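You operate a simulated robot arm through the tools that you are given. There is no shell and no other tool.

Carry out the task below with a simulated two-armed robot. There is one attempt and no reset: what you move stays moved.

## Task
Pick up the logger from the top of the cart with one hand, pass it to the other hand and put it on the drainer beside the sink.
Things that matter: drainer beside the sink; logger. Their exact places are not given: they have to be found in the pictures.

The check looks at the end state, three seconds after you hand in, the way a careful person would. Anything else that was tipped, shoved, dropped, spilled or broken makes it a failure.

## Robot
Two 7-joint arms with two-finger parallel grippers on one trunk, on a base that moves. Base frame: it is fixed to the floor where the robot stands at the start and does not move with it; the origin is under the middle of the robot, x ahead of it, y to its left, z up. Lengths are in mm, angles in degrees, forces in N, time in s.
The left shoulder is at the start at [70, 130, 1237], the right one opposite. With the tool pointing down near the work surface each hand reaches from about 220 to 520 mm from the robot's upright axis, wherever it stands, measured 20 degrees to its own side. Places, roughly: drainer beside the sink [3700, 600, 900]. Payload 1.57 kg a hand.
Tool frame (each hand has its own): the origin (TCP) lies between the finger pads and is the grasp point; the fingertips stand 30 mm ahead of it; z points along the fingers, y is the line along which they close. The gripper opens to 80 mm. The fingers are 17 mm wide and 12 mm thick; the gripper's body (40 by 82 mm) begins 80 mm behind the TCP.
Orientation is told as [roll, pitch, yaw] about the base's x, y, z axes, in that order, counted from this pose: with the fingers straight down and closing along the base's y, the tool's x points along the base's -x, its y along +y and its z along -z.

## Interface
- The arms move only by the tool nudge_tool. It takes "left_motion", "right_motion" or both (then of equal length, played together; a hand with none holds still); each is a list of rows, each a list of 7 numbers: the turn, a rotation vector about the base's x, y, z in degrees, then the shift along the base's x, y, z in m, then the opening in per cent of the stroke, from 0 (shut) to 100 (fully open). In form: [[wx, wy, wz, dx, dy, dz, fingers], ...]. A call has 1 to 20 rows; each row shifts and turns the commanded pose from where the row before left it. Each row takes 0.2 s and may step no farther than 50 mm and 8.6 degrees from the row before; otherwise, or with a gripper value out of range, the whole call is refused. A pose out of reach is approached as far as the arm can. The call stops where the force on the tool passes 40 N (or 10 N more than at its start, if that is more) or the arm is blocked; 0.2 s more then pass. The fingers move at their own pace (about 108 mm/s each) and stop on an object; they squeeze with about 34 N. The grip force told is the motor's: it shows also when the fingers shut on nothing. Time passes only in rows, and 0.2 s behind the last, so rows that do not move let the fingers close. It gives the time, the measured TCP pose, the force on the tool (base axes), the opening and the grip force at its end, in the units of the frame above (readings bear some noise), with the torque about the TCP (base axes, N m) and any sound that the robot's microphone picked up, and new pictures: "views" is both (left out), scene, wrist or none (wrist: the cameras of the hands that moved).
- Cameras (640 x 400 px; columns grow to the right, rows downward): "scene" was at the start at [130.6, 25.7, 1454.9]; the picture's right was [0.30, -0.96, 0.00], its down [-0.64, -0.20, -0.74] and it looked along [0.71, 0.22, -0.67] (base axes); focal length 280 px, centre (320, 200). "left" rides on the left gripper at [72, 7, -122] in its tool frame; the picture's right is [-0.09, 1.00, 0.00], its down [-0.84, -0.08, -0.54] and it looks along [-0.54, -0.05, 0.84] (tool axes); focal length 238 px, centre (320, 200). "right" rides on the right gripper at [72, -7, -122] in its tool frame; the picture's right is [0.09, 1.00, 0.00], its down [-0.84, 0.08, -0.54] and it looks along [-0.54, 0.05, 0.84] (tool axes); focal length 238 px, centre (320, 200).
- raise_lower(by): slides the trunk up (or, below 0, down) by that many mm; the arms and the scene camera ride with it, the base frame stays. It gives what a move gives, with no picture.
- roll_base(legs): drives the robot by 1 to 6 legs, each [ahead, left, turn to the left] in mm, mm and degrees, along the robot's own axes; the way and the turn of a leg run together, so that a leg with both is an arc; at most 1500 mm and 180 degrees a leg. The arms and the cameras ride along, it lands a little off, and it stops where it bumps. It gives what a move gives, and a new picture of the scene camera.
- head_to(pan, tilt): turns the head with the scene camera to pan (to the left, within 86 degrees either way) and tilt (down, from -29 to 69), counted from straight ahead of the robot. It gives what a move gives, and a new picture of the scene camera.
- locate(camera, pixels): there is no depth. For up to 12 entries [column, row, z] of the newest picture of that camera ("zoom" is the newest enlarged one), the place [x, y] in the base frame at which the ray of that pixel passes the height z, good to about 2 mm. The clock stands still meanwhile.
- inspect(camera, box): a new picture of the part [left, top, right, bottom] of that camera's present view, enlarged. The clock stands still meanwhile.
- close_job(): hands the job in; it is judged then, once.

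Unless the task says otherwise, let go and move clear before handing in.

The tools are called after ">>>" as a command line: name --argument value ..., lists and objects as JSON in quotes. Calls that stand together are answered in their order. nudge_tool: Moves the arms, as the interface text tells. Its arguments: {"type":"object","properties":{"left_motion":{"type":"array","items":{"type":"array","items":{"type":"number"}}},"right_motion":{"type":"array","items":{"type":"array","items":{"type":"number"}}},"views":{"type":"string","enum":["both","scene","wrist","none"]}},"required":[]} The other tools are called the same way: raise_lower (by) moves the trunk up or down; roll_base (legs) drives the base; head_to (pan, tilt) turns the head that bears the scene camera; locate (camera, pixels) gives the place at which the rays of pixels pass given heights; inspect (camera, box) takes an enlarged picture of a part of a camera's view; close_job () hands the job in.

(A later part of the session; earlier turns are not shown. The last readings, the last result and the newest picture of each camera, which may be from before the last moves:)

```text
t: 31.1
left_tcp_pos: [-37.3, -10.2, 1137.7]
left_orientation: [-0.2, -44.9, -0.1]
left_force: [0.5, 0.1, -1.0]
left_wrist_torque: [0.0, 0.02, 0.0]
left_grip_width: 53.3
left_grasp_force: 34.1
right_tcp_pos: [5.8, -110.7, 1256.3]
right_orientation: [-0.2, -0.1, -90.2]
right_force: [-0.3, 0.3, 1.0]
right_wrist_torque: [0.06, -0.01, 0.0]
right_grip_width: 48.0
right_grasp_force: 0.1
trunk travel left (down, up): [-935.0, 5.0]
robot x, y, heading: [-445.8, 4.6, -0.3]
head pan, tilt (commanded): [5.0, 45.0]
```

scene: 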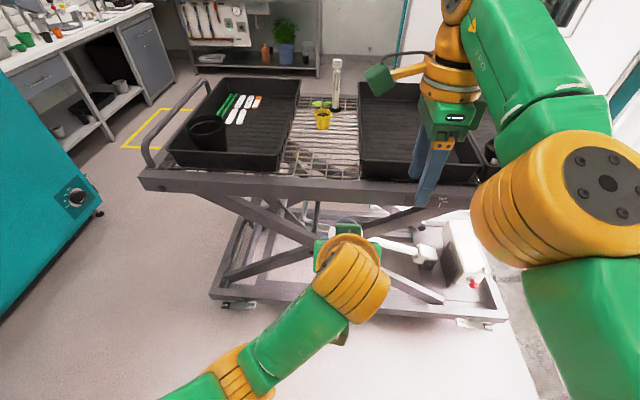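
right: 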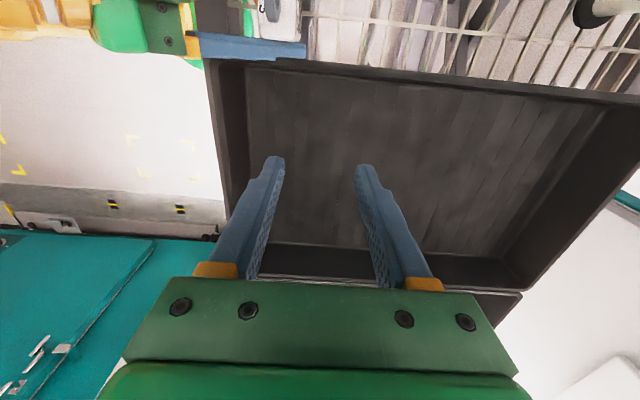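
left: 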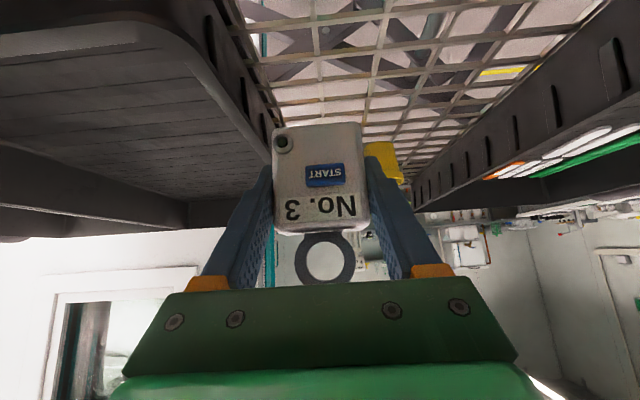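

The base backed off to x ≈ -446 and both hands are clear of the cart. I'll lower both hands to a more comfortable height, the right one staying to the side.

>>> nudge_tool --left_motion '[[0, 0, 0, 0, 0, -0.02, 0], [0, 0, 0, 0, 0, -0.022, 0], [0, 0, 0, 0, 0, -0.022, 0], [0, 0, 0, 0, 0, -0.022, 0], [0, 0, 0, 0, 0, -0.022, 0], [0, 0, 0, 0, 0, -0.02, 0], [0, 0, 0, 0, 0, 0, 0]]' --right_motion '[[0, 0, 0, -0.008, -0.012, -0.024, 60], [0, 0, 0, -0.008, -0.012, -0.024, 60], [0, 0, 0, -0.008, -0.012, -0.024, 60], [0, 0, 0, -0.008, -0.012, -0.024, 60], [0, 0, 0, -0.008, -0.012, -0.024, 60], [0, 0, 0, -0.008, -0.012, -0.024, 60], [0, 0, 0, 0, 0, 0, 60]]' --views "both"

```text
t: 32.7
left_tcp_pos: [-40.4, -9.5, 1008.7]
left_orientation: [-0.2, -44.9, -0.4]
left_force: [0.3, -0.3, -1.4]
left_wrist_torque: [0.02, 0.0, 0.0]
left_grip_width: 53.4
left_grasp_force: 34.2
right_tcp_pos: [43.4, -175.1, 1134.5]
right_orientation: [-0.1, -0.1, -90.1]
right_force: [0.3, 0.1, 0.0]
right_wrist_torque: [0.0, 0.0, 0.02]
right_grip_width: 48.2
right_grasp_force: 0.1
right hand out of reach, approached as far as the arm can: row 1, 2, 3, 4, 5, 6
trunk travel left (down, up): [-935.0, 5.0]
robot x, y, heading: [-443.5, 0.3, -0.1]
head pan, tilt (commanded): [5.0, 45.0]
```

scene: 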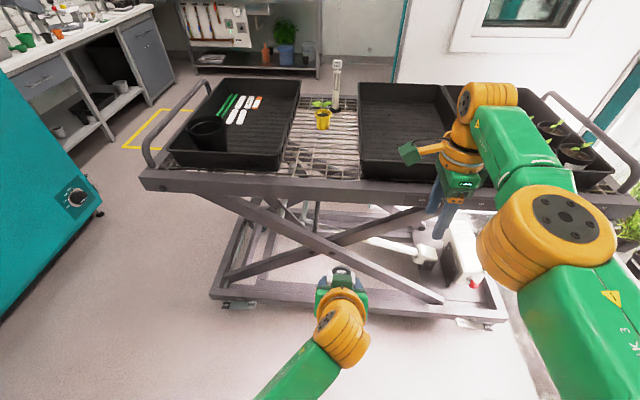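
right: 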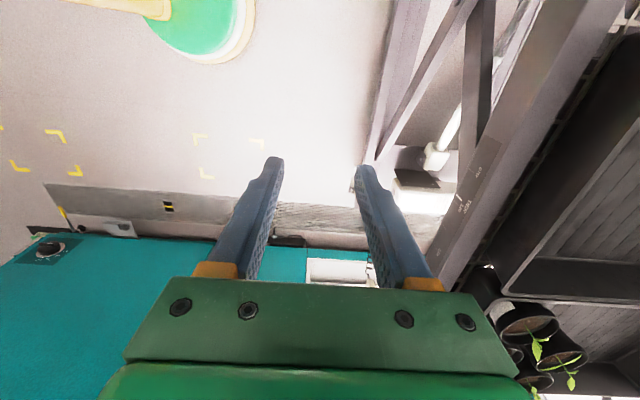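
left: 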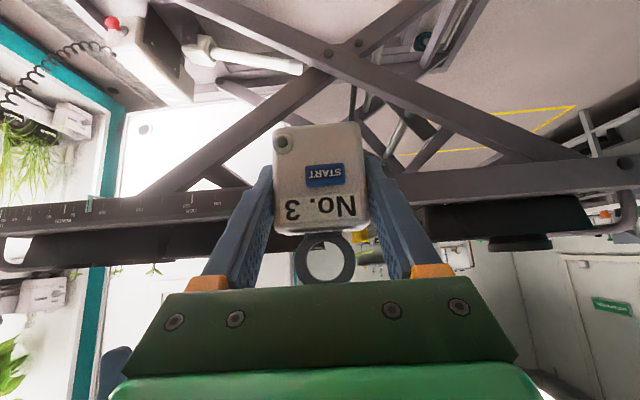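

The logger hangs well in the left hand, but the right arm drifted outward again ([43, -175, 1134]), seemingly stuck at a joint limit. I'll turn it back to yaw 0 while drawing it in to recover a good posture.

>>> nudge_tool --right_motion '[[0, 0, 8.2, 0, 0, 0.005, 60], [0, 0, 8.2, 0, 0, 0.005, 60], [0, 0, 8.2, -0.01, 0, 0, 60], [0, 0, 8.2, -0.01, 0, 0, 60], [0, 0, 8.2, -0.01, 0, 0, 60], [0, 0, 8.2, -0.015, -0.005, 0, 60], [0, 0, 8.2, -0.015, -0.005, 0, 60], [0, 0, 8.2, -0.015, -0.005, 0, 60], [0, 0, 8.2, -0.015, -0.005, 0, 60], [0, 0, 8.2, -0.015, -0.005, 0, 60], [0, 0, 8, -0.01, -0.005, 0, 60], [0, 0, 0, 0, 0, 0, 60]]' --views "scene"

```text
t: 35.3
left_tcp_pos: [-38.9, -9.0, 1009.2]
left_orientation: [-0.1, -45.0, -0.2]
left_force: [0.3, 0.6, -1.1]
left_wrist_torque: [-0.02, 0.03, -0.01]
left_grip_width: 53.4
left_grasp_force: 33.6
right_tcp_pos: [41.0, -176.8, 1164.5]
right_orientation: [0.0, 0.0, -0.1]
right_force: [-0.1, 0.2, 0.5]
right_wrist_torque: [0.03, 0.01, 0.02]
right_grip_width: 48.1
right_grasp_force: 0.1
right hand out of reach, approached as far as the arm can: row 3, 4, 5, 6, 7, 8, 9, 10, 11
trunk travel left (down, up): [-935.0, 5.0]
robot x, y, heading: [-442.3, 3.7, -0.5]
head pan, tilt (commanded): [5.0, 45.0]
```

scene: 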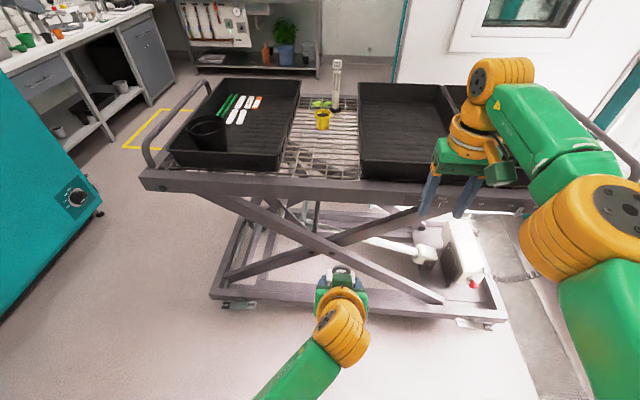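

The right hand cannot be drawn inward from [41, -177, 1164]; its arm looks stretched straight (a singular posture). I'll try reaching outward slightly and then pulling back in to get the elbow to bend.

>>> nudge_tool --right_motion '[[0, 0, 0, 0.03, 0, 0, 60], [0, 0, 0, 0.03, 0, 0, 60], [0, 0, 0, 0.03, 0, 0, 60], [0, 0, 0, 0, 0, 0, 60]]' --views "scene"

>>> nudge_tool --right_motion '[[0, 0, 0, -0.02, 0, -0.02, 60], [0, 0, 0, -0.02, 0, -0.02, 60], [0, 0, 0, -0.02, 0, -0.02, 60], [0, 0, 0, -0.02, 0, -0.02, 60], [0, 0, 0, 0, 0, 0, 60]]' --views "scene"

```text
t: 36.3
left_tcp_pos: [-38.8, -9.5, 1008.1]
left_orientation: [-0.1, -45.0, -0.3]
left_force: [-0.1, -0.1, 0.2]
left_wrist_torque: [-0.03, 0.01, -0.01]
left_grip_width: 53.3
left_grasp_force: 33.9
right_tcp_pos: [40.9, -177.0, 1164.4]
right_orientation: [0.0, 0.0, -0.3]
right_force: [0.3, 0.4, -0.5]
right_wrist_torque: [0.0, -0.02, -0.03]
right_grip_width: 48.1
right_grasp_force: 0.2
right hand out of reach, approached as far as the arm can: row 1, 2, 3
trunk travel left (down, up): [-935.0, 5.0]
robot x, y, heading: [-446.5, 0.6, -0.2]
head pan, tilt (commanded): [5.0, 45.0]
```

scene: 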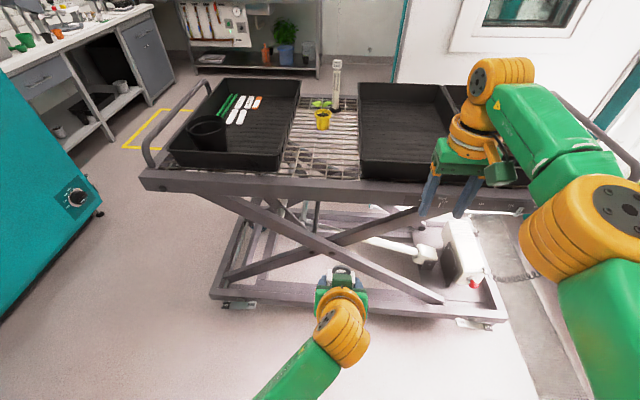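

```text
t: 37.5
left_tcp_pos: [-39.1, -9.8, 1008.5]
left_orientation: [-0.1, -45.0, -0.3]
left_force: [0.5, -0.5, -0.3]
left_wrist_torque: [0.02, 0.01, 0.02]
left_grip_width: 53.5
left_grasp_force: 34.2
right_tcp_pos: [-39.3, -175.9, 1082.3]
right_orientation: [0.0, 0.1, -0.2]
right_force: [-0.6, -1.0, 0.3]
right_wrist_torque: [-0.01, 0.02, 0.03]
right_grip_width: 48.1
right_grasp_force: 0.0
trunk travel left (down, up): [-935.0, 5.0]
robot x, y, heading: [-445.7, 2.8, -0.4]
head pan, tilt (commanded): [5.0, 45.0]
```

scene: 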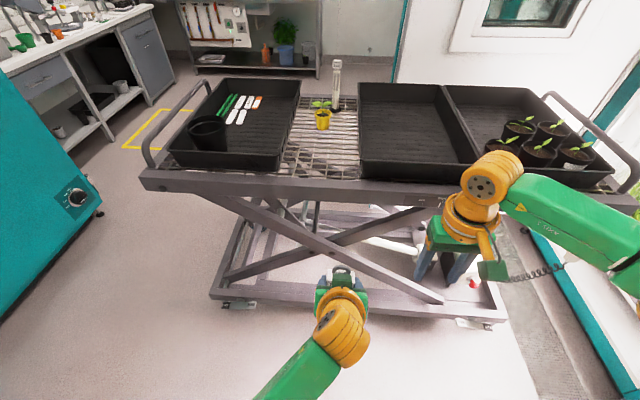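

The right arm is free again at [-39, -176, 1082]. I'll turn it to yaw -90 here, drawing in slightly so it stays away from full stretch.

>>> nudge_tool --right_motion '[[0, 0, -8.2, -0.003, -0.002, 0.004, 50], [0, 0, -8.2, -0.003, -0.002, 0.004, 50], [0, 0, -8.2, -0.003, -0.002, 0.004, 50], [0, 0, -8.2, -0.003, -0.002, 0.004, 50], [0, 0, -8.2, -0.003, -0.002, 0.004, 50], [0, 0, -8.2, -0.003, -0.002, 0.004, 50], [0, 0, -8.2, 0, 0, 0.004, 50], [0, 0, -8.2, 0, 0, 0.004, 50], [0, 0, -8.2, 0, 0, 0, 50], [0, 0, -8.2, 0, 0, 0, 50], [0, 0, -7.8, 0, 0, 0, 50], [0, 0, 0, 0, 0, 0, 50]]' --views "both"

```text
t: 40.1
left_tcp_pos: [-38.4, -8.7, 1009.3]
left_orientation: [0.0, -45.0, -0.2]
left_force: [-0.6, -0.3, -2.1]
left_wrist_torque: [-0.03, 0.03, -0.01]
left_grip_width: 53.4
left_grasp_force: 34.6
right_tcp_pos: [-57.7, -188.8, 1114.9]
right_orientation: [0.0, -0.1, -90.0]
right_force: [-0.8, -0.7, 0.7]
right_wrist_torque: [-0.01, -0.03, 0.03]
right_grip_width: 40.0
right_grasp_force: 0.1
trunk travel left (down, up): [-935.0, 5.0]
robot x, y, heading: [-443.4, 1.4, -0.3]
head pan, tilt (commanded): [5.0, 45.0]
```

scene: 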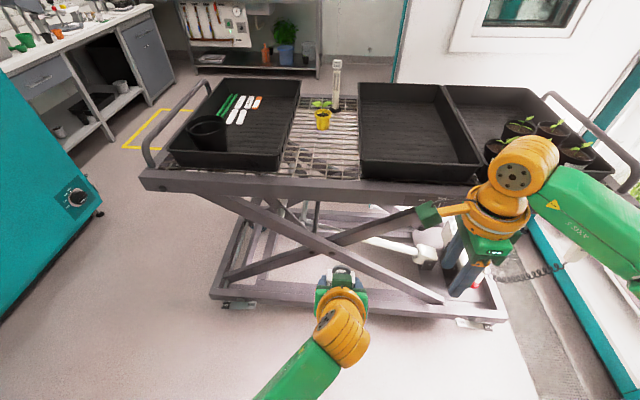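
right: 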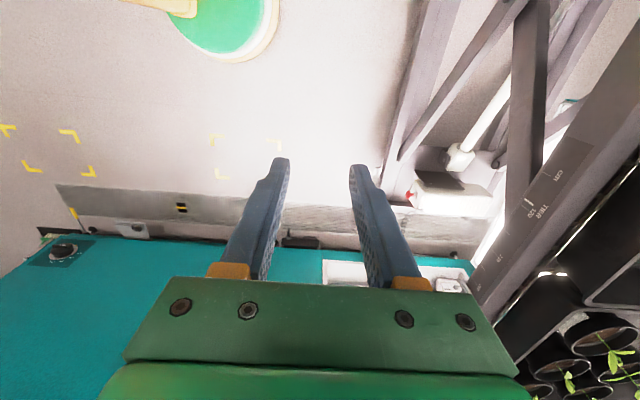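

Right hand is at [-58, -189, 1115], yaw -90, opening 40 mm, no limit reached. I'll bring it halfway toward the ring, staying above it, and look.

>>> nudge_tool --right_motion '[[0, 0, 0, 0.005, 0.02, 0.003, 50], [0, 0, 0, 0.005, 0.025, 0.003, 50], [0, 0, 0, 0.005, 0.025, 0.003, 50], [0, 0, 0, 0.005, 0.025, 0.003, 50], [0, 0, 0, 0.005, 0.025, 0, 50], [0, 0, 0, 0, 0, 0, 50]]' --views "both"

```text
t: 41.5
left_tcp_pos: [-39.3, -9.1, 1008.5]
left_orientation: [0.0, -45.0, -0.3]
left_force: [0.1, 0.2, -1.9]
left_wrist_torque: [0.01, -0.02, 0.01]
left_grip_width: 53.5
left_grasp_force: 33.9
right_tcp_pos: [-33.6, -69.0, 1127.7]
right_orientation: [0.1, 0.0, -89.8]
right_force: [-0.9, -0.1, -0.1]
right_wrist_torque: [0.02, -0.02, -0.01]
right_grip_width: 40.2
right_grasp_force: 0.0
trunk travel left (down, up): [-935.0, 5.0]
robot x, y, heading: [-443.6, 2.8, -0.2]
head pan, tilt (commanded): [5.0, 45.0]
```

scene: 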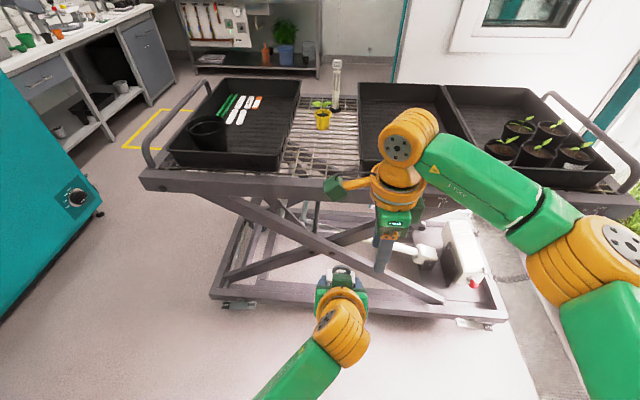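
right: 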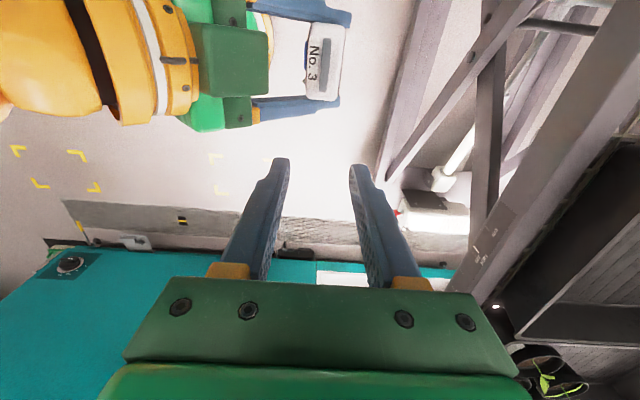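

The right camera now sees the logger from above at about (325, 60), held between the left fingers. I'll zoom in to place the ring.

>>> inspect --camera "right" --box '[245, 0, 405, 120]'

>>> inspect --camera "scene" --box '[290, 190, 450, 330]'

```text
3.33 times, centred on (325, 60) of right
```

zoom: 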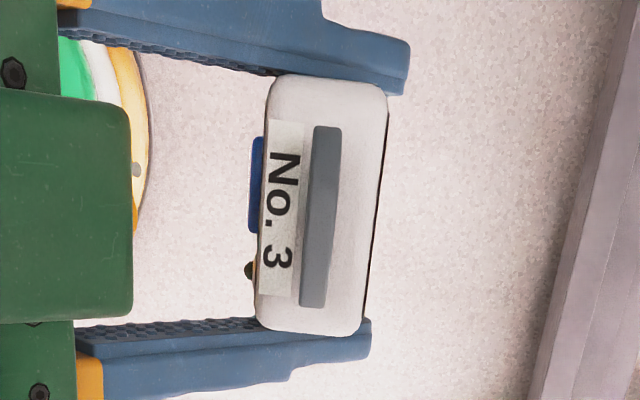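

```text
2.86 times, centred on (370, 260) of scene
```

zoom: 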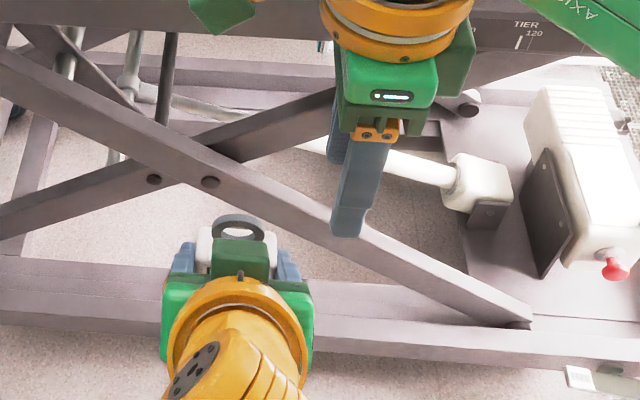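

The ring is seen edge-on (zoom 312–340, about 6 mm thick) standing centred on the logger top; a dark green block of the left gripper sits behind it. I'll triangulate the ring with both cameras.

>>> locate --camera "right" --pixels '[[326.9, 64.6, 1040], [326.9, 64.6, 1050], [326.9, 64.6, 1060], [326.9, 38.4, 1050], [323, 91.5, 1050], [268, 64, 1060], [268, 64, 1090], [268, 64, 1120], [268, 30, 1090], [268, 95, 1090]]'

>>> locate --camera "scene" --pixels '[[341.2, 267.6, 1040], [341.2, 267.6, 1050], [341.2, 267.6, 1060], [332, 270, 1050], [350.5, 270, 1050], [332, 275, 1080], [351, 275, 1080], [332, 287, 1080], [351, 287, 1080]]'

```text
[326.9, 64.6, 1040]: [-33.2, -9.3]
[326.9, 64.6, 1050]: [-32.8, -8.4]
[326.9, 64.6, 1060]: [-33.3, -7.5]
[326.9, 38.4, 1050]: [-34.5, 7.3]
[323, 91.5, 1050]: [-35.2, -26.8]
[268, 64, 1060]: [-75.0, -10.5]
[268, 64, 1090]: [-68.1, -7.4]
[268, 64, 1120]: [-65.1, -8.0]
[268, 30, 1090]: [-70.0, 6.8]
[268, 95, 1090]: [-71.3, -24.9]
```

```text
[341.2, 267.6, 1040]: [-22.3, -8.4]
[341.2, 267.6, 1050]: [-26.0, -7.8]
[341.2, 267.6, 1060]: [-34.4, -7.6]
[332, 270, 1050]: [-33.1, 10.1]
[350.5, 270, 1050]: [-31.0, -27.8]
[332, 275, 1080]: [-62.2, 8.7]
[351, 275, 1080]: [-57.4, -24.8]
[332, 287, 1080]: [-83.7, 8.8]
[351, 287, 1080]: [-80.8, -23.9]
```

Both cameras agree: the ring stands at x ≈ -33, y ≈ -8.5 with its top at z ≈ 1058; the green block's nearest edge is at x ≈ -68, z ≈ 1090. I'll narrow the right fingers to about 22 mm and move directly above the ring.

>>> nudge_tool --right_motion '[[0, 0, 0, 0, 0, 0, 27], [0, 0, 0, 0, 0, 0, 27], [0, 0, 0, 0, 0.02, 0, 27], [0, 0, 0, 0, 0.02, 0, 27], [0, 0, 0, 0, 0.0205, 0, 27], [0, 0, 0, 0, 0, 0, 27]]' --views "both"

```text
t: 42.9
left_tcp_pos: [-38.2, -8.6, 1009.0]
left_orientation: [-0.1, -45.0, -0.3]
left_force: [-0.7, 0.6, -0.5]
left_wrist_torque: [0.01, 0.0, 0.04]
left_grip_width: 53.5
left_grasp_force: 34.0
right_tcp_pos: [-31.7, -8.6, 1126.2]
right_orientation: [0.0, 0.0, -89.9]
right_force: [0.7, 1.0, 0.5]
right_wrist_torque: [0.0, -0.03, 0.03]
right_grip_width: 21.6
right_grasp_force: 0.0
trunk travel left (down, up): [-935.0, 5.0]
robot x, y, heading: [-443.1, -0.8, -0.2]
head pan, tilt (commanded): [5.0, 45.0]
```

scene: 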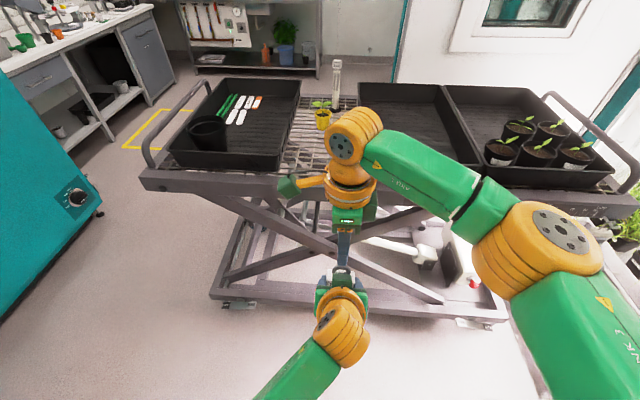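
right: 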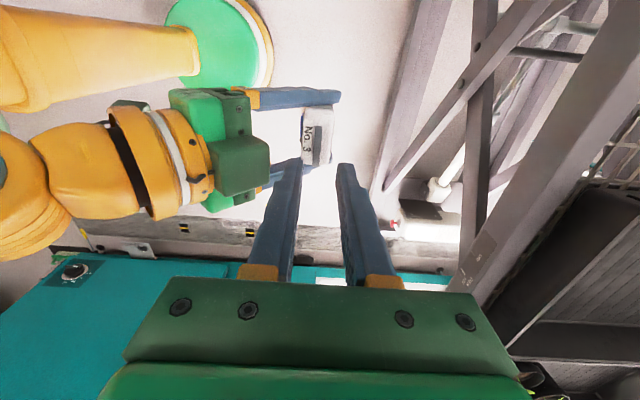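

>>> inspect --camera "right" --box '[250, 70, 390, 200]'

>>> inspect --camera "scene" --box '[290, 200, 400, 320]'

```text
3.08 times, centred on (320, 135) of right
```

zoom: 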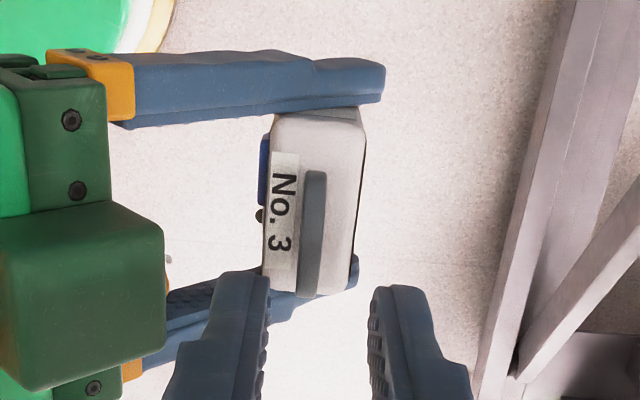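

```text
3.33 times, centred on (345, 260) of scene
```

zoom: 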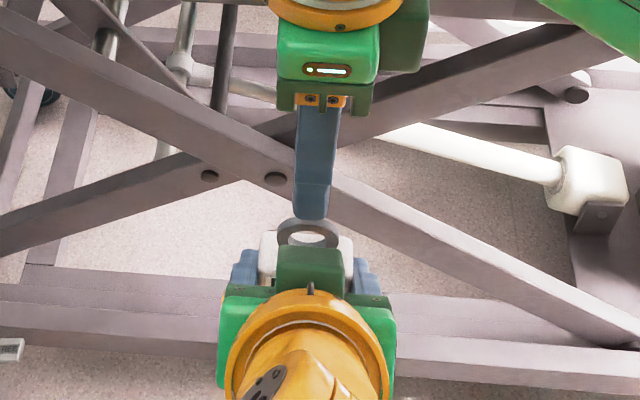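

In the right view the ring (zoom column 315) is about 1.5 mm off the finger centre (column 321), so I'll shift -1.5 mm in x and lower until the tips just straddle the ring, then check.

>>> nudge_tool --right_motion '[[0, 0, 0, -0.0015, 0, -0.01, 27], [0, 0, 0, 0, 0, -0.012, 27], [0, 0, 0, 0, 0, -0.012, 27], [0, 0, 0, 0, 0, -0.01, 27], [0, 0, 0, 0, 0, 0, 27]]' --views "both"

>>> inspect --camera "right" --box '[250, 70, 390, 200]'

>>> inspect --camera "left" --box '[240, 110, 420, 300]'

```text
t: 44.1
left_tcp_pos: [-39.0, -8.8, 1010.0]
left_orientation: [-0.1, -45.1, -0.3]
left_force: [0.2, -0.2, -1.7]
left_wrist_torque: [0.0, 0.01, 0.0]
left_grip_width: 53.7
left_grasp_force: 34.1
right_tcp_pos: [-34.5, -7.4, 1083.8]
right_orientation: [0.0, -0.1, -90.0]
right_force: [-0.4, 0.4, -0.8]
right_wrist_torque: [-0.01, 0.02, 0.02]
right_grip_width: 21.7
right_grasp_force: 0.0
trunk travel left (down, up): [-935.0, 5.0]
robot x, y, heading: [-444.3, 2.5, -0.3]
head pan, tilt (commanded): [5.0, 45.0]
```

scene: 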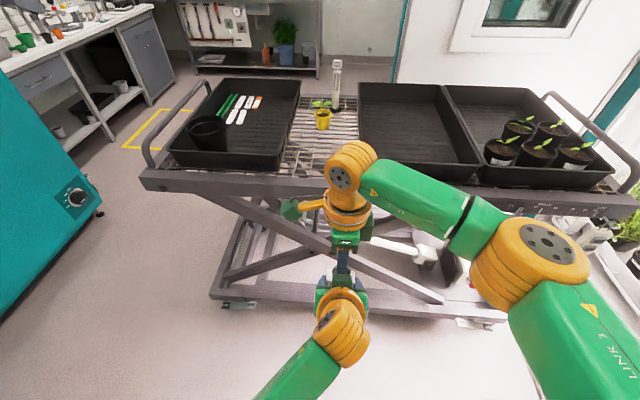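
right: 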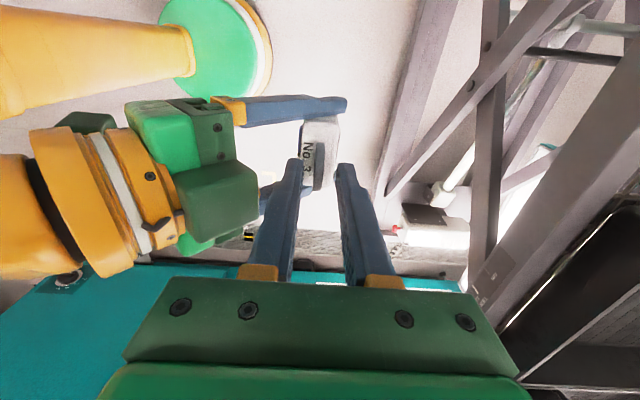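

```text
3.08 times, centred on (320, 135) of right
```

zoom: 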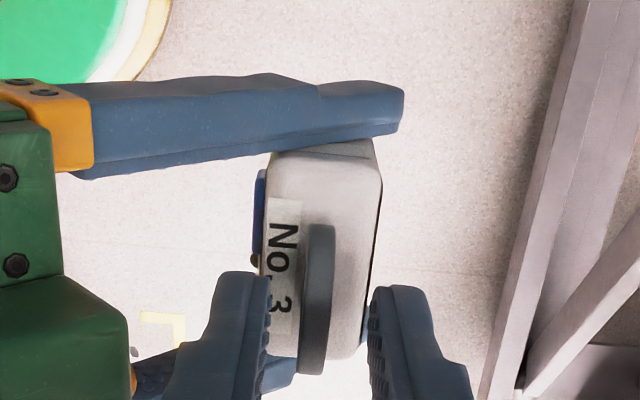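

```text
2.11 times, centred on (330, 205) of left
```

zoom: 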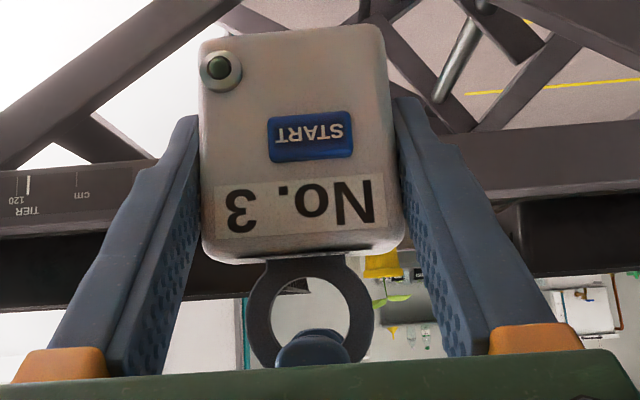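

The fingertips straddle the ring evenly in both hand views and forces are near zero. I'll lower 20 mm more to engage the ring.

>>> nudge_tool --right_motion '[[0, 0, 0, 0.0005, -0.001, -0.007, 27], [0, 0, 0, 0, 0, -0.007, 27], [0, 0, 0, 0, 0, -0.006, 27], [0, 0, 0, 0, 0, 0, 27]]' --views "wrist"

>>> inspect --camera "right" --box '[250, 80, 390, 210]'

>>> inspect --camera "left" --box '[240, 110, 420, 300]'

```text
t: 45.1
left_tcp_pos: [-37.9, -8.9, 1009.3]
left_orientation: [0.0, -45.0, -0.3]
left_force: [-0.3, 0.4, -1.0]
left_wrist_torque: [-0.04, -0.04, -0.02]
left_grip_width: 53.4
left_grasp_force: 34.2
right_tcp_pos: [-34.6, -8.1, 1063.3]
right_orientation: [0.0, -0.1, -90.0]
right_force: [-0.2, -0.4, 0.2]
right_wrist_torque: [-0.02, -0.03, 0.02]
right_grip_width: 21.6
right_grasp_force: 0.1
trunk travel left (down, up): [-935.0, 5.0]
robot x, y, heading: [-442.9, 1.4, -0.4]
head pan, tilt (commanded): [5.0, 45.0]
```

right: 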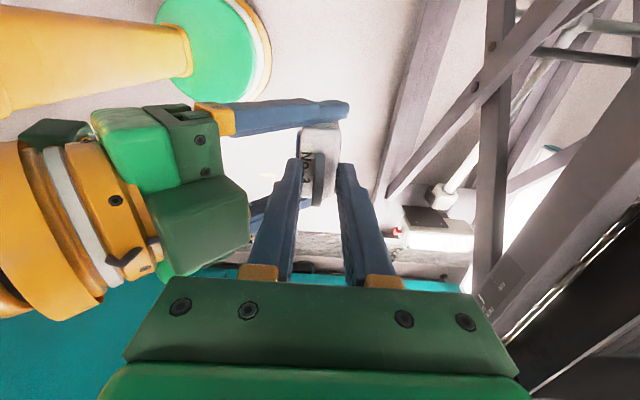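

```text
3.08 times, centred on (320, 145) of right
```

zoom: 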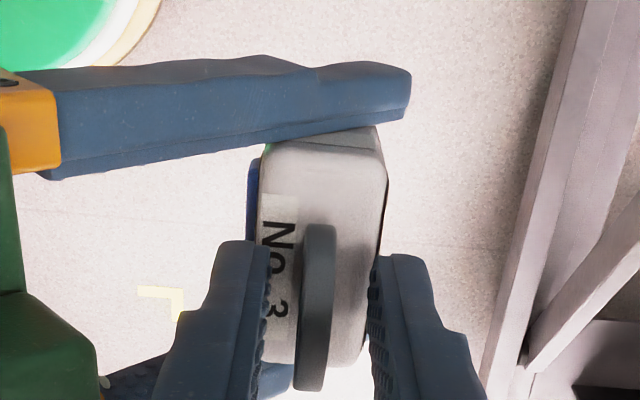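

```text
2.11 times, centred on (330, 205) of left
```

zoom: 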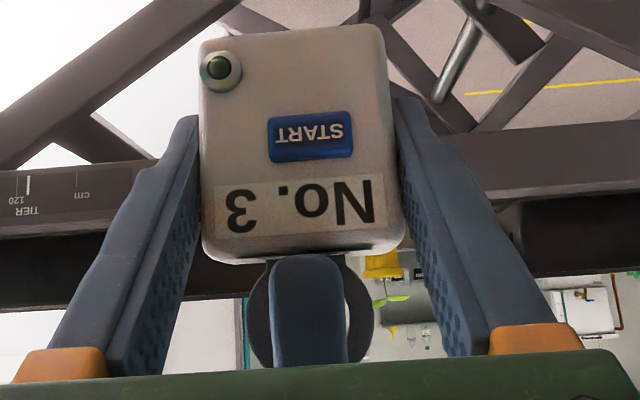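

The right fingers span the ring with no contact force. I'll close the right gripper on the ring while the left keeps holding.

>>> nudge_tool --right_motion '[[0, 0, 0, 0, 0, 0, 12], [0, 0, 0, 0, 0, 0, 0], [0, 0, 0, 0, 0, 0, 0], [0, 0, 0, 0, 0, 0, 0]]' --views "wrist"

>>> inspect --camera "right" --box '[250, 80, 390, 210]'

>>> inspect --camera "left" --box '[240, 110, 420, 300]'

```text
t: 46.1
left_tcp_pos: [-39.4, -9.8, 1009.6]
left_orientation: [-0.2, -45.0, -0.2]
left_force: [18.8, 0.3, -6.4]
left_wrist_torque: [0.08, 0.62, 0.07]
left_grip_width: 53.6
left_grasp_force: 34.0
right_tcp_pos: [-34.5, -7.8, 1063.8]
right_orientation: [0.0, 0.1, -90.0]
right_force: [-18.7, -0.1, 6.9]
right_wrist_torque: [-0.07, 0.38, -0.12]
right_grip_width: 5.7
right_grasp_force: 26.0
trunk travel left (down, up): [-935.0, 5.0]
robot x, y, heading: [-448.8, 0.1, -0.4]
head pan, tilt (commanded): [5.0, 45.0]
```

right: 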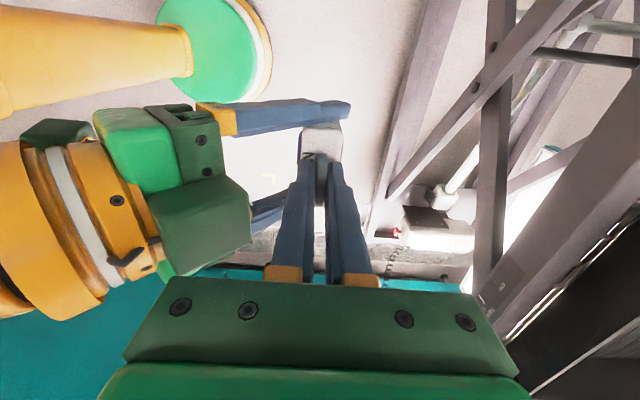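

```text
3.08 times, centred on (320, 145) of right
```

zoom: 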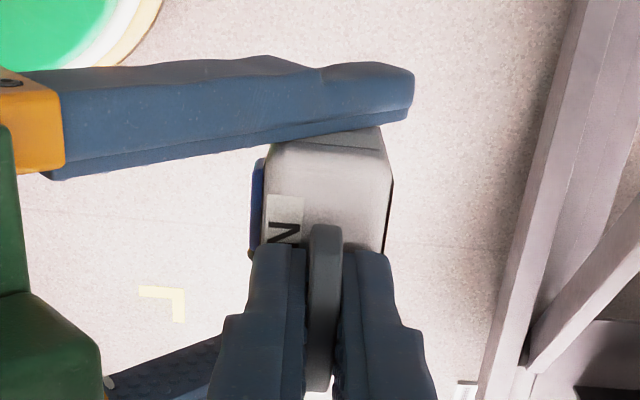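

```text
2.11 times, centred on (330, 205) of left
```

zoom: 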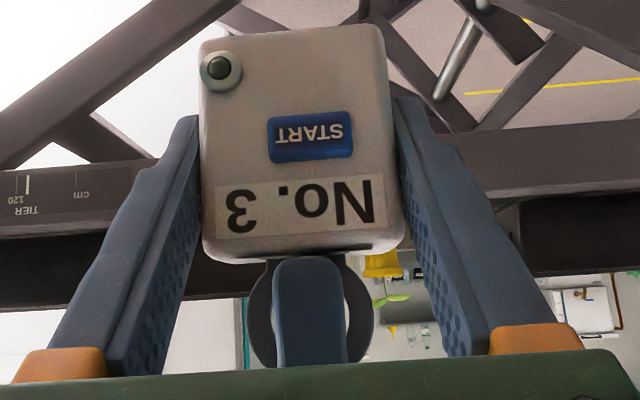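

The right fingers closed on the ring at 5.7 mm with 26 N, but there is an 18.7 N push in x between the hands from a small misalignment. I'll ease the right hand about 1 mm toward -x to relieve it before letting go with the left.

>>> nudge_tool --right_motion '[[0, 0, 0, -0.001, 0, 0, 0], [0, 0, 0, 0, 0, 0, 0]]' --views "none"

```text
t: 46.7
left_tcp_pos: [-39.1, -9.8, 1009.9]
left_orientation: [-0.2, -44.9, -0.4]
left_force: [-0.5, -7.0, -3.5]
left_wrist_torque: [0.44, -0.46, 0.08]
left_grip_width: 53.3
left_grasp_force: 34.3
right_tcp_pos: [-35.2, -9.8, 1063.5]
right_orientation: [0.2, 0.0, -90.1]
right_force: [0.5, 5.6, 1.1]
right_wrist_torque: [-0.09, 0.44, -0.12]
right_grip_width: 6.0
right_grasp_force: 25.5
trunk travel left (down, up): [-935.0, 5.0]
robot x, y, heading: [-446.3, -1.3, -0.2]
head pan, tilt (commanded): [5.0, 45.0]
```

The x push is gone and only a few newtons remain. I'll open the left fingers while the right holds the ring.

>>> nudge_tool --left_motion '[[0, 0, 0, 0, 0, 0, 75], [0, 0, 0, 0, 0, 0, 100], [0, 0, 0, 0, 0, 0, 100], [0, 0, 0, 0, 0, 0, 100]]' --views "both"

>>> inspect --camera "left" --box '[240, 110, 420, 300]'

```text
t: 47.7
left_tcp_pos: [-39.6, -9.3, 1008.6]
left_orientation: [-0.1, -45.0, -0.3]
left_force: [0.3, -0.2, 0.2]
left_wrist_torque: [0.02, 0.02, 0.02]
left_grip_width: 80.0
left_grasp_force: 0.2
right_tcp_pos: [-34.8, -9.3, 1063.1]
right_orientation: [0.1, 0.0, -90.0]
right_force: [-0.8, 0.5, -0.1]
right_wrist_torque: [0.01, 0.04, -0.01]
right_grip_width: 5.7
right_grasp_force: 25.2
trunk travel left (down, up): [-935.0, 5.0]
robot x, y, heading: [-442.5, 2.8, -0.2]
head pan, tilt (commanded): [5.0, 45.0]
```

scene: 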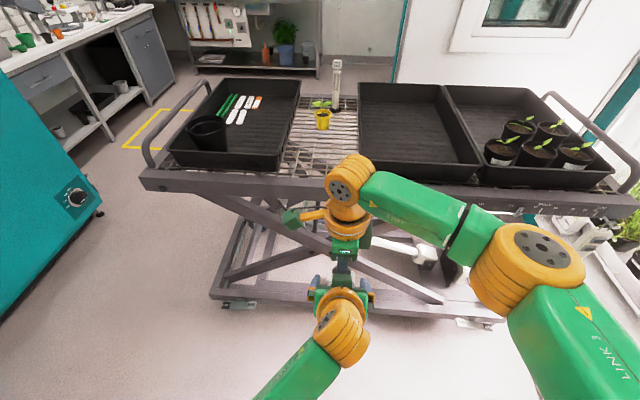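
left: 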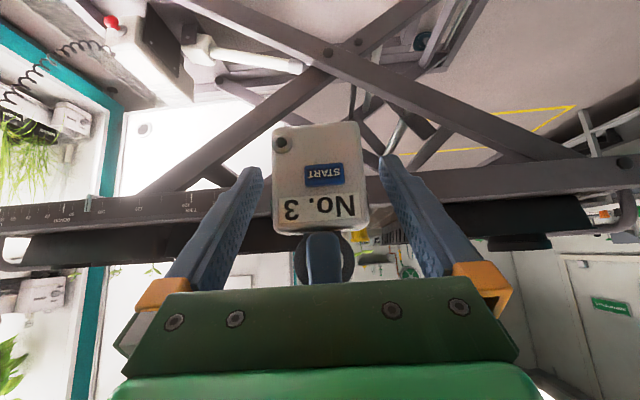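

```text
2.11 times, centred on (330, 205) of left
```

zoom: 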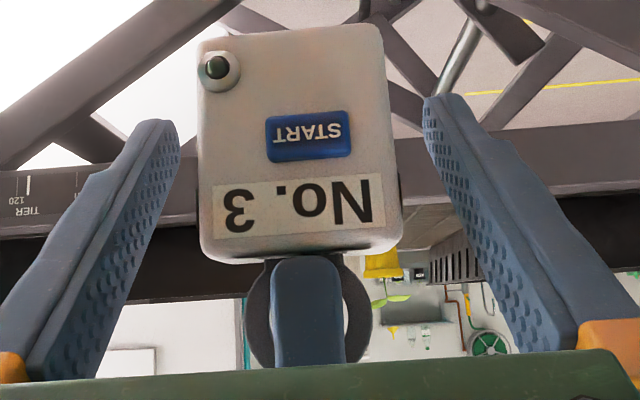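

The logger now hangs from the right hand alone (5.7 mm, 25 N) and the left fingers are fully open. I'll withdraw the left hand backward while lifting the right, then move the left aside.

>>> nudge_tool --left_motion '[[0, 0, 0, -0.01, 0, 0, 100], [0, 0, 0, -0.012, 0, 0, 100], [0, 0, 0, -0.012, 0, 0, 100], [0, 0, 0, -0.012, 0, 0, 100], [0, 0, 0, 0, 0, 0, 100], [0, 0, 0, 0, 0, 0, 100]]' --right_motion '[[0, 0, 0, 0, 0, 0, 0], [0, 0, 0, 0, 0, 0.01, 0], [0, 0, 0, 0, 0, 0.015, 0], [0, 0, 0, 0, 0, 0.015, 0], [0, 0, 0, 0, 0, 0.015, 0], [0, 0, 0, 0, 0, 0.0, 0]]' --views "both"

```text
t: 49.1
left_tcp_pos: [-85.4, -10.2, 1010.1]
left_orientation: [-0.4, -45.0, -0.3]
left_force: [1.1, -0.5, -0.2]
left_wrist_torque: [0.02, -0.02, 0.01]
left_grip_width: 80.0
left_grasp_force: 0.0
right_tcp_pos: [-34.4, -9.1, 1118.4]
right_orientation: [0.1, 0.0, -89.9]
right_force: [0.1, -0.1, -1.0]
right_wrist_torque: [0.02, -0.02, -0.01]
right_grip_width: 5.7
right_grasp_force: 26.1
trunk travel left (down, up): [-935.0, 5.0]
robot x, y, heading: [-444.4, -1.0, -0.6]
head pan, tilt (commanded): [5.0, 45.0]
```

scene: 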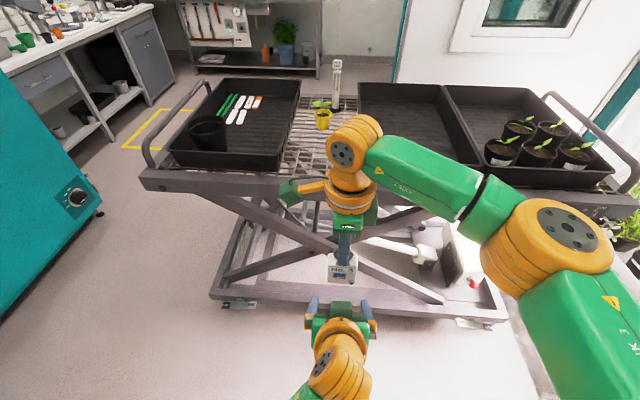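
right: 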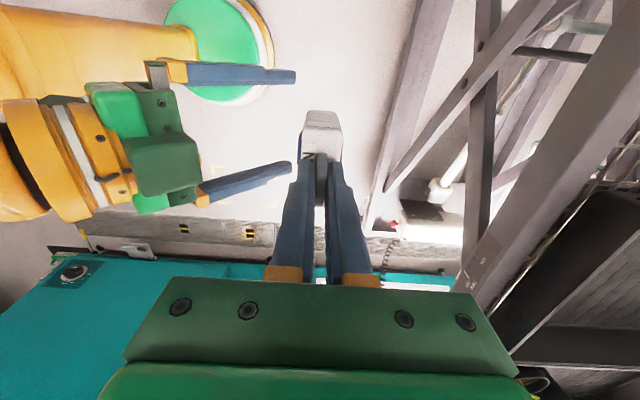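
left: 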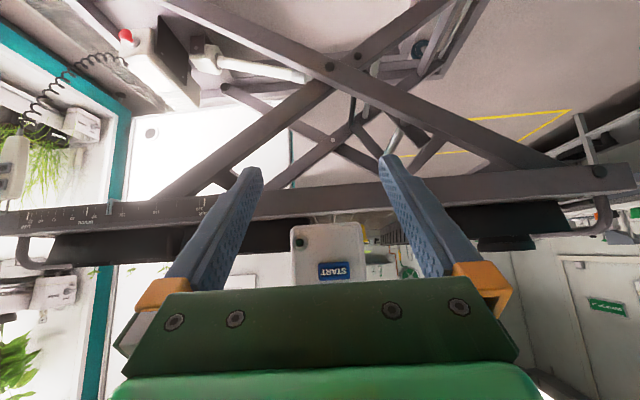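

The handover worked; the logger hangs free from the right fingers at (340, 265) in the scene view. I'll move the left hand out to the left and straighten it for the drive, then survey the route.

>>> nudge_tool --left_motion '[[0, 0, 0, 0, 0.03, 0, 100], [0, 0, 0, 0, 0.035, 0, 100], [0, 7.5, 0, 0, 0.035, 0, 100], [0, 7.5, 0, 0, 0.035, 0, 100], [0, 7.5, 0, 0, 0.035, 0, 100], [0, 7.5, 0, 0, 0.03, 0, 50], [0, 7.5, 0, 0, 0, 0, 50], [0, 7.5, 0, 0, 0, 0, 50], [0, 0, 0, 0, 0, 0, 50]]' --views "none"

>>> head_to --pan 25 --tilt 25

```text
t: 51.1
left_tcp_pos: [-84.9, 190.4, 1010.4]
left_orientation: [-0.3, 0.1, -0.1]
left_force: [-0.5, -1.0, 0.2]
left_wrist_torque: [-0.02, 0.0, 0.05]
left_grip_width: 40.2
left_grasp_force: 0.1
right_tcp_pos: [-34.8, -8.6, 1118.0]
right_orientation: [0.0, -0.1, -90.0]
right_force: [-0.3, 0.9, -0.3]
right_wrist_torque: [0.03, 0.0, -0.02]
right_grip_width: 5.8
right_grasp_force: 26.0
trunk travel left (down, up): [-935.0, 5.0]
robot x, y, heading: [-441.8, 0.9, 0.0]
head pan, tilt (commanded): [5.0, 45.0]
```

```text
t: 51.9
left_tcp_pos: [-84.7, 189.2, 1010.2]
left_orientation: [-0.2, 0.0, -0.1]
left_force: [-0.1, 1.1, -0.7]
left_wrist_torque: [-0.03, -0.01, 0.01]
left_grip_width: 40.0
left_grasp_force: 0.1
right_tcp_pos: [-35.1, -9.6, 1118.6]
right_orientation: [0.1, 0.0, -90.0]
right_force: [-1.0, 0.9, -1.0]
right_wrist_torque: [0.0, 0.0, -0.03]
right_grip_width: 5.7
right_grasp_force: 25.7
trunk travel left (down, up): [-935.0, 5.0]
robot x, y, heading: [-445.6, 0.4, -0.1]
head pan, tilt (commanded): [25.0, 25.0]
```

scene: 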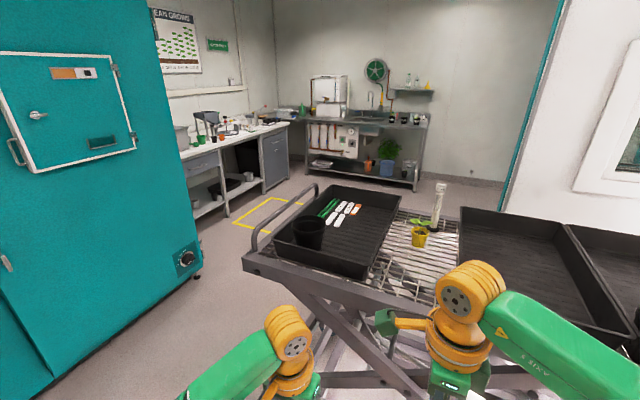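

The gap to the left of the cart, between the teal cabinet (corner at about (198, 275)) and the cart's handle end (250, 250), leads to the bench. I'll measure floor points along that route.

>>> locate --camera "scene" --pixels '[[198, 277, 0], [58, 398, 0], [245, 262, 950], [262, 232, 1000], [318, 186, 1000], [228, 215, 0], [290, 193, 0], [234, 224, 0], [272, 198, 0], [303, 203, 0], [308, 180, 0], [415, 191, 0]]'

>>> inspect --camera "scene" --box '[170, 70, 470, 260]'

```text
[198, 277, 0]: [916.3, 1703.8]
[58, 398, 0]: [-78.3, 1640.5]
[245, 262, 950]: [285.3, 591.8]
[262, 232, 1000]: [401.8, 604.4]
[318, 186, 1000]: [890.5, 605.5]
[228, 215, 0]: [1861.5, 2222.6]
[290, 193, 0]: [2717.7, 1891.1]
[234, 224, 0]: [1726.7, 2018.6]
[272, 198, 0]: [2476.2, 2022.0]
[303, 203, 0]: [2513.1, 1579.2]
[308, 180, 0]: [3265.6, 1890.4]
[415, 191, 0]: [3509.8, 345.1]
```

```text
2.11 times, centred on (320, 165) of scene
```

zoom: 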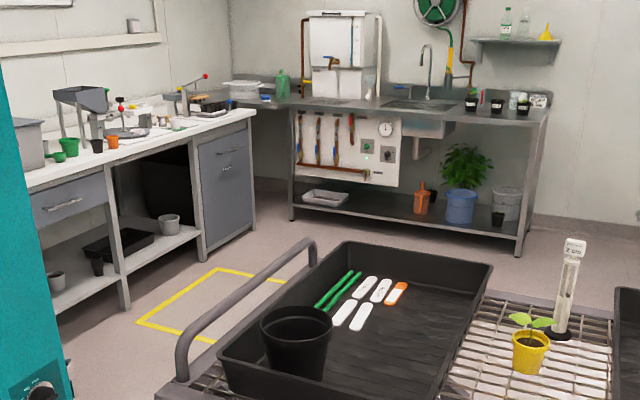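

The cart's left end is at y ≈ 605 (x 285–890), the teal cabinet front at y ≈ 1640–1700, and the sink bench's front near x ≈ 3500 with its right end at y ≈ 345. I'll strafe left to y ≈ 1120, the middle of the gap.

>>> roll_base --legs '[[0, 1120, 0]]'

```text
t: 57.6
left_tcp_pos: [-92.8, 1307.4, 1011.0]
left_orientation: [-0.3, 0.0, 0.9]
left_force: [-0.9, -0.1, -0.5]
left_wrist_torque: [0.03, 0.0, 0.01]
left_grip_width: 40.0
left_grasp_force: 0.1
right_tcp_pos: [-39.9, 1109.3, 1118.4]
right_orientation: [0.0, 0.1, -89.1]
right_force: [-0.5, 0.2, -0.9]
right_wrist_torque: [-0.02, -0.02, 0.03]
right_grip_width: 5.8
right_grasp_force: 25.4
trunk travel left (down, up): [-935.0, 5.0]
robot x, y, heading: [-451.4, 1118.1, 0.6]
head pan, tilt (commanded): [25.0, 25.0]
```

scene: 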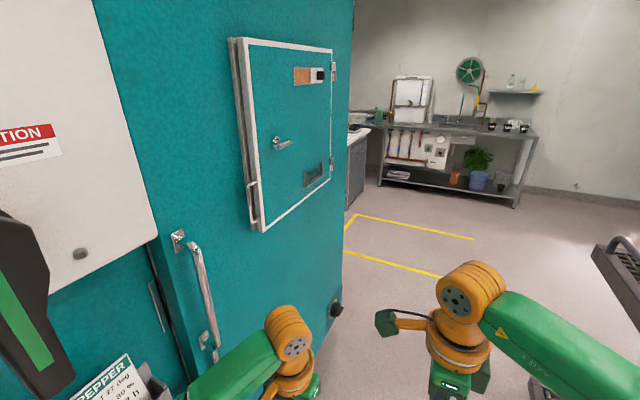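

The robot stands at [-451, 1118] with heading about 0.8°. I'll check the side clearances to the cabinet and the cart before going forward.

>>> head_to --pan 75 --tilt 45

>>> head_to --pan -45 --tilt 40

```text
t: 58.8
left_tcp_pos: [-93.1, 1308.9, 1011.0]
left_orientation: [-0.3, -0.1, 0.9]
left_force: [0.9, 0.1, 0.1]
left_wrist_torque: [-0.01, 0.0, 0.0]
left_grip_width: 39.9
left_grasp_force: 0.0
right_tcp_pos: [-39.8, 1110.6, 1117.2]
right_orientation: [0.1, 0.0, -89.1]
right_force: [-0.5, -0.6, 0.1]
right_wrist_torque: [0.03, 0.01, 0.0]
right_grip_width: 5.5
right_grasp_force: 26.0
trunk travel left (down, up): [-935.0, 5.0]
robot x, y, heading: [-447.5, 1115.5, 0.6]
head pan, tilt (commanded): [75.0, 45.0]
```

scene: 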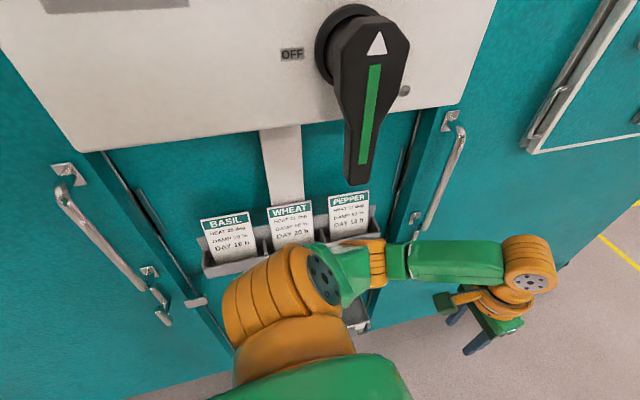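

```text
t: 60.8
left_tcp_pos: [-94.2, 1308.4, 1010.4]
left_orientation: [-0.3, 0.0, 0.7]
left_force: [0.0, -0.7, 0.3]
left_wrist_torque: [0.0, 0.0, 0.02]
left_grip_width: 39.8
left_grasp_force: 0.0
right_tcp_pos: [-40.3, 1110.8, 1117.2]
right_orientation: [0.0, -0.1, -89.2]
right_force: [-0.2, 0.0, -0.9]
right_wrist_torque: [-0.01, 0.03, 0.03]
right_grip_width: 6.0
right_grasp_force: 25.7
trunk travel left (down, up): [-935.0, 5.0]
robot x, y, heading: [-446.1, 1113.6, 0.6]
head pan, tilt (commanded): [-45.0, 40.0]
```

scene: 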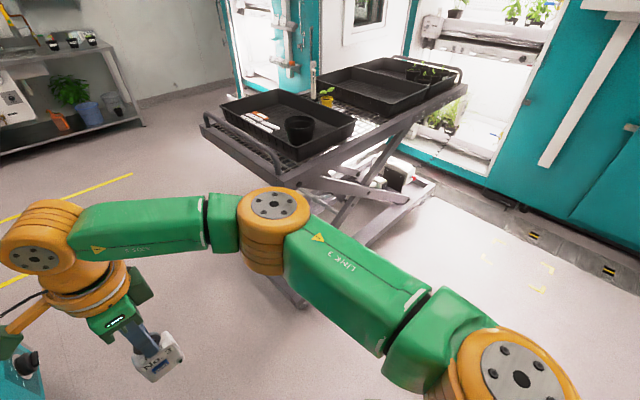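

The left side has a switch lever and card holders on the cabinet, the right elbow has more room, so I'll shift 50 mm right and straighten the heading, then drive forward past the cart in one leg.

>>> roll_base --legs '[[0, -45, -0.8]]'

>>> head_to --pan 0 --tilt 35

```text
t: 61.7
left_tcp_pos: [-90.1, 1265.1, 1009.6]
left_orientation: [-0.8, 0.0, 0.0]
left_force: [0.0, 0.5, 0.2]
left_wrist_torque: [-0.09, -0.01, 0.01]
left_grip_width: 39.8
left_grasp_force: 0.0
right_tcp_pos: [-39.4, 1067.3, 1119.1]
right_orientation: [0.0, -0.5, -89.9]
right_force: [0.0, 0.5, -0.8]
right_wrist_torque: [-0.03, -0.01, -0.01]
right_grip_width: 5.8
right_grasp_force: 25.4
trunk travel left (down, up): [-935.0, 5.0]
robot x, y, heading: [-448.3, 1068.3, 0.3]
head pan, tilt (commanded): [-45.0, 40.0]
```

scene: 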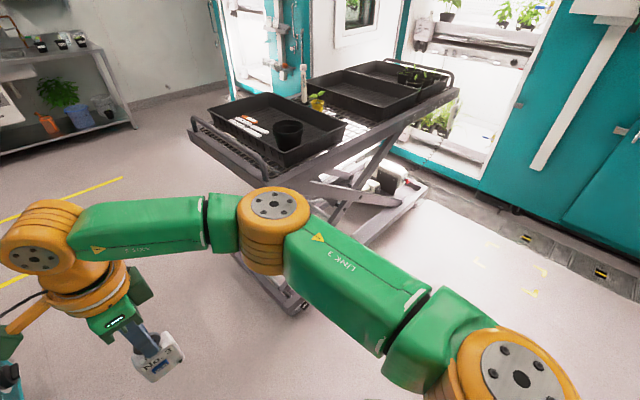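

```text
t: 62.8
left_tcp_pos: [-90.4, 1257.7, 1010.4]
left_orientation: [-0.4, 0.0, 0.0]
left_force: [0.9, 1.0, 1.0]
left_wrist_torque: [0.0, 0.0, 0.03]
left_grip_width: 40.0
left_grasp_force: 0.1
right_tcp_pos: [-40.0, 1059.4, 1118.5]
right_orientation: [0.0, 0.1, -89.8]
right_force: [-0.2, -0.1, -0.8]
right_wrist_torque: [0.01, 0.02, 0.01]
right_grip_width: 5.7
right_grasp_force: 25.9
trunk travel left (down, up): [-935.0, 5.0]
robot x, y, heading: [-448.6, 1068.3, -0.1]
head pan, tilt (commanded): [0.0, 35.0]
```

scene: 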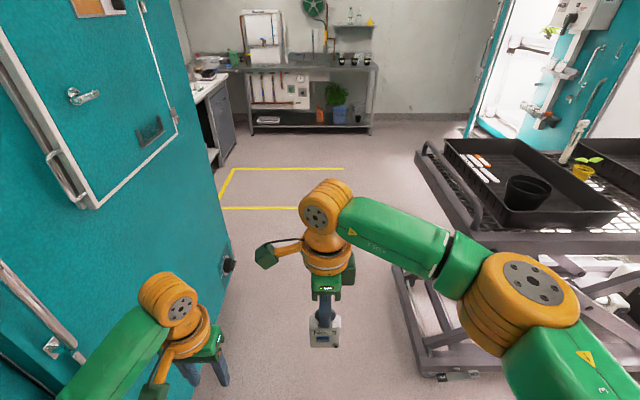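

The path ahead between the cabinet knob (228, 263) and the cart base (430, 375) looks open and the logger hangs upright at (325, 335). I'll measure both edges of the gap.

>>> locate --camera "scene" --pixels '[[430, 380, 0], [393, 262, 150], [418, 150, 960], [472, 232, 960], [228, 275, 0], [235, 262, 200], [222, 300, 0], [75, 190, 1200], [85, 205, 1200]]'

```text
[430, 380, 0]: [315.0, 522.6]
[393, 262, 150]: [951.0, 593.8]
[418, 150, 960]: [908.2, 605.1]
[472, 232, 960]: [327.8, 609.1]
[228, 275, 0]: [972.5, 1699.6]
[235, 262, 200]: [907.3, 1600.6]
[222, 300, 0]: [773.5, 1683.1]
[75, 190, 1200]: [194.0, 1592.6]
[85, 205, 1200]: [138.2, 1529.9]
```

The gap runs from y ≈ 609 to about 1590, and the robot is at y ≈ 1068, so I'll drive 1500 mm ahead.

>>> roll_base --legs '[[1500, 0, 0]]'

```text
t: 70.1
left_tcp_pos: [1384.7, 1270.9, 1010.3]
left_orientation: [-0.2, 0.0, 0.7]
left_force: [-0.2, 0.1, 0.1]
left_wrist_torque: [0.03, 0.0, 0.03]
left_grip_width: 39.8
left_grasp_force: 0.0
right_tcp_pos: [1437.3, 1073.2, 1117.2]
right_orientation: [0.0, 0.0, -89.1]
right_force: [0.5, 0.6, -1.2]
right_wrist_torque: [-0.01, 0.0, -0.04]
right_grip_width: 5.6
right_grasp_force: 25.3
trunk travel left (down, up): [-935.0, 5.0]
robot x, y, heading: [1028.6, 1074.1, 0.8]
head pan, tilt (commanded): [0.0, 35.0]
```

scene: 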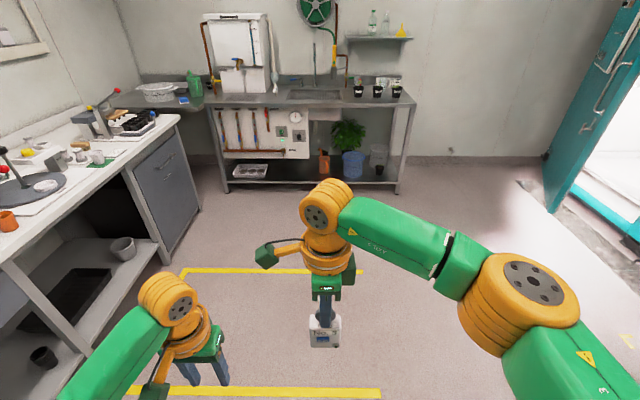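

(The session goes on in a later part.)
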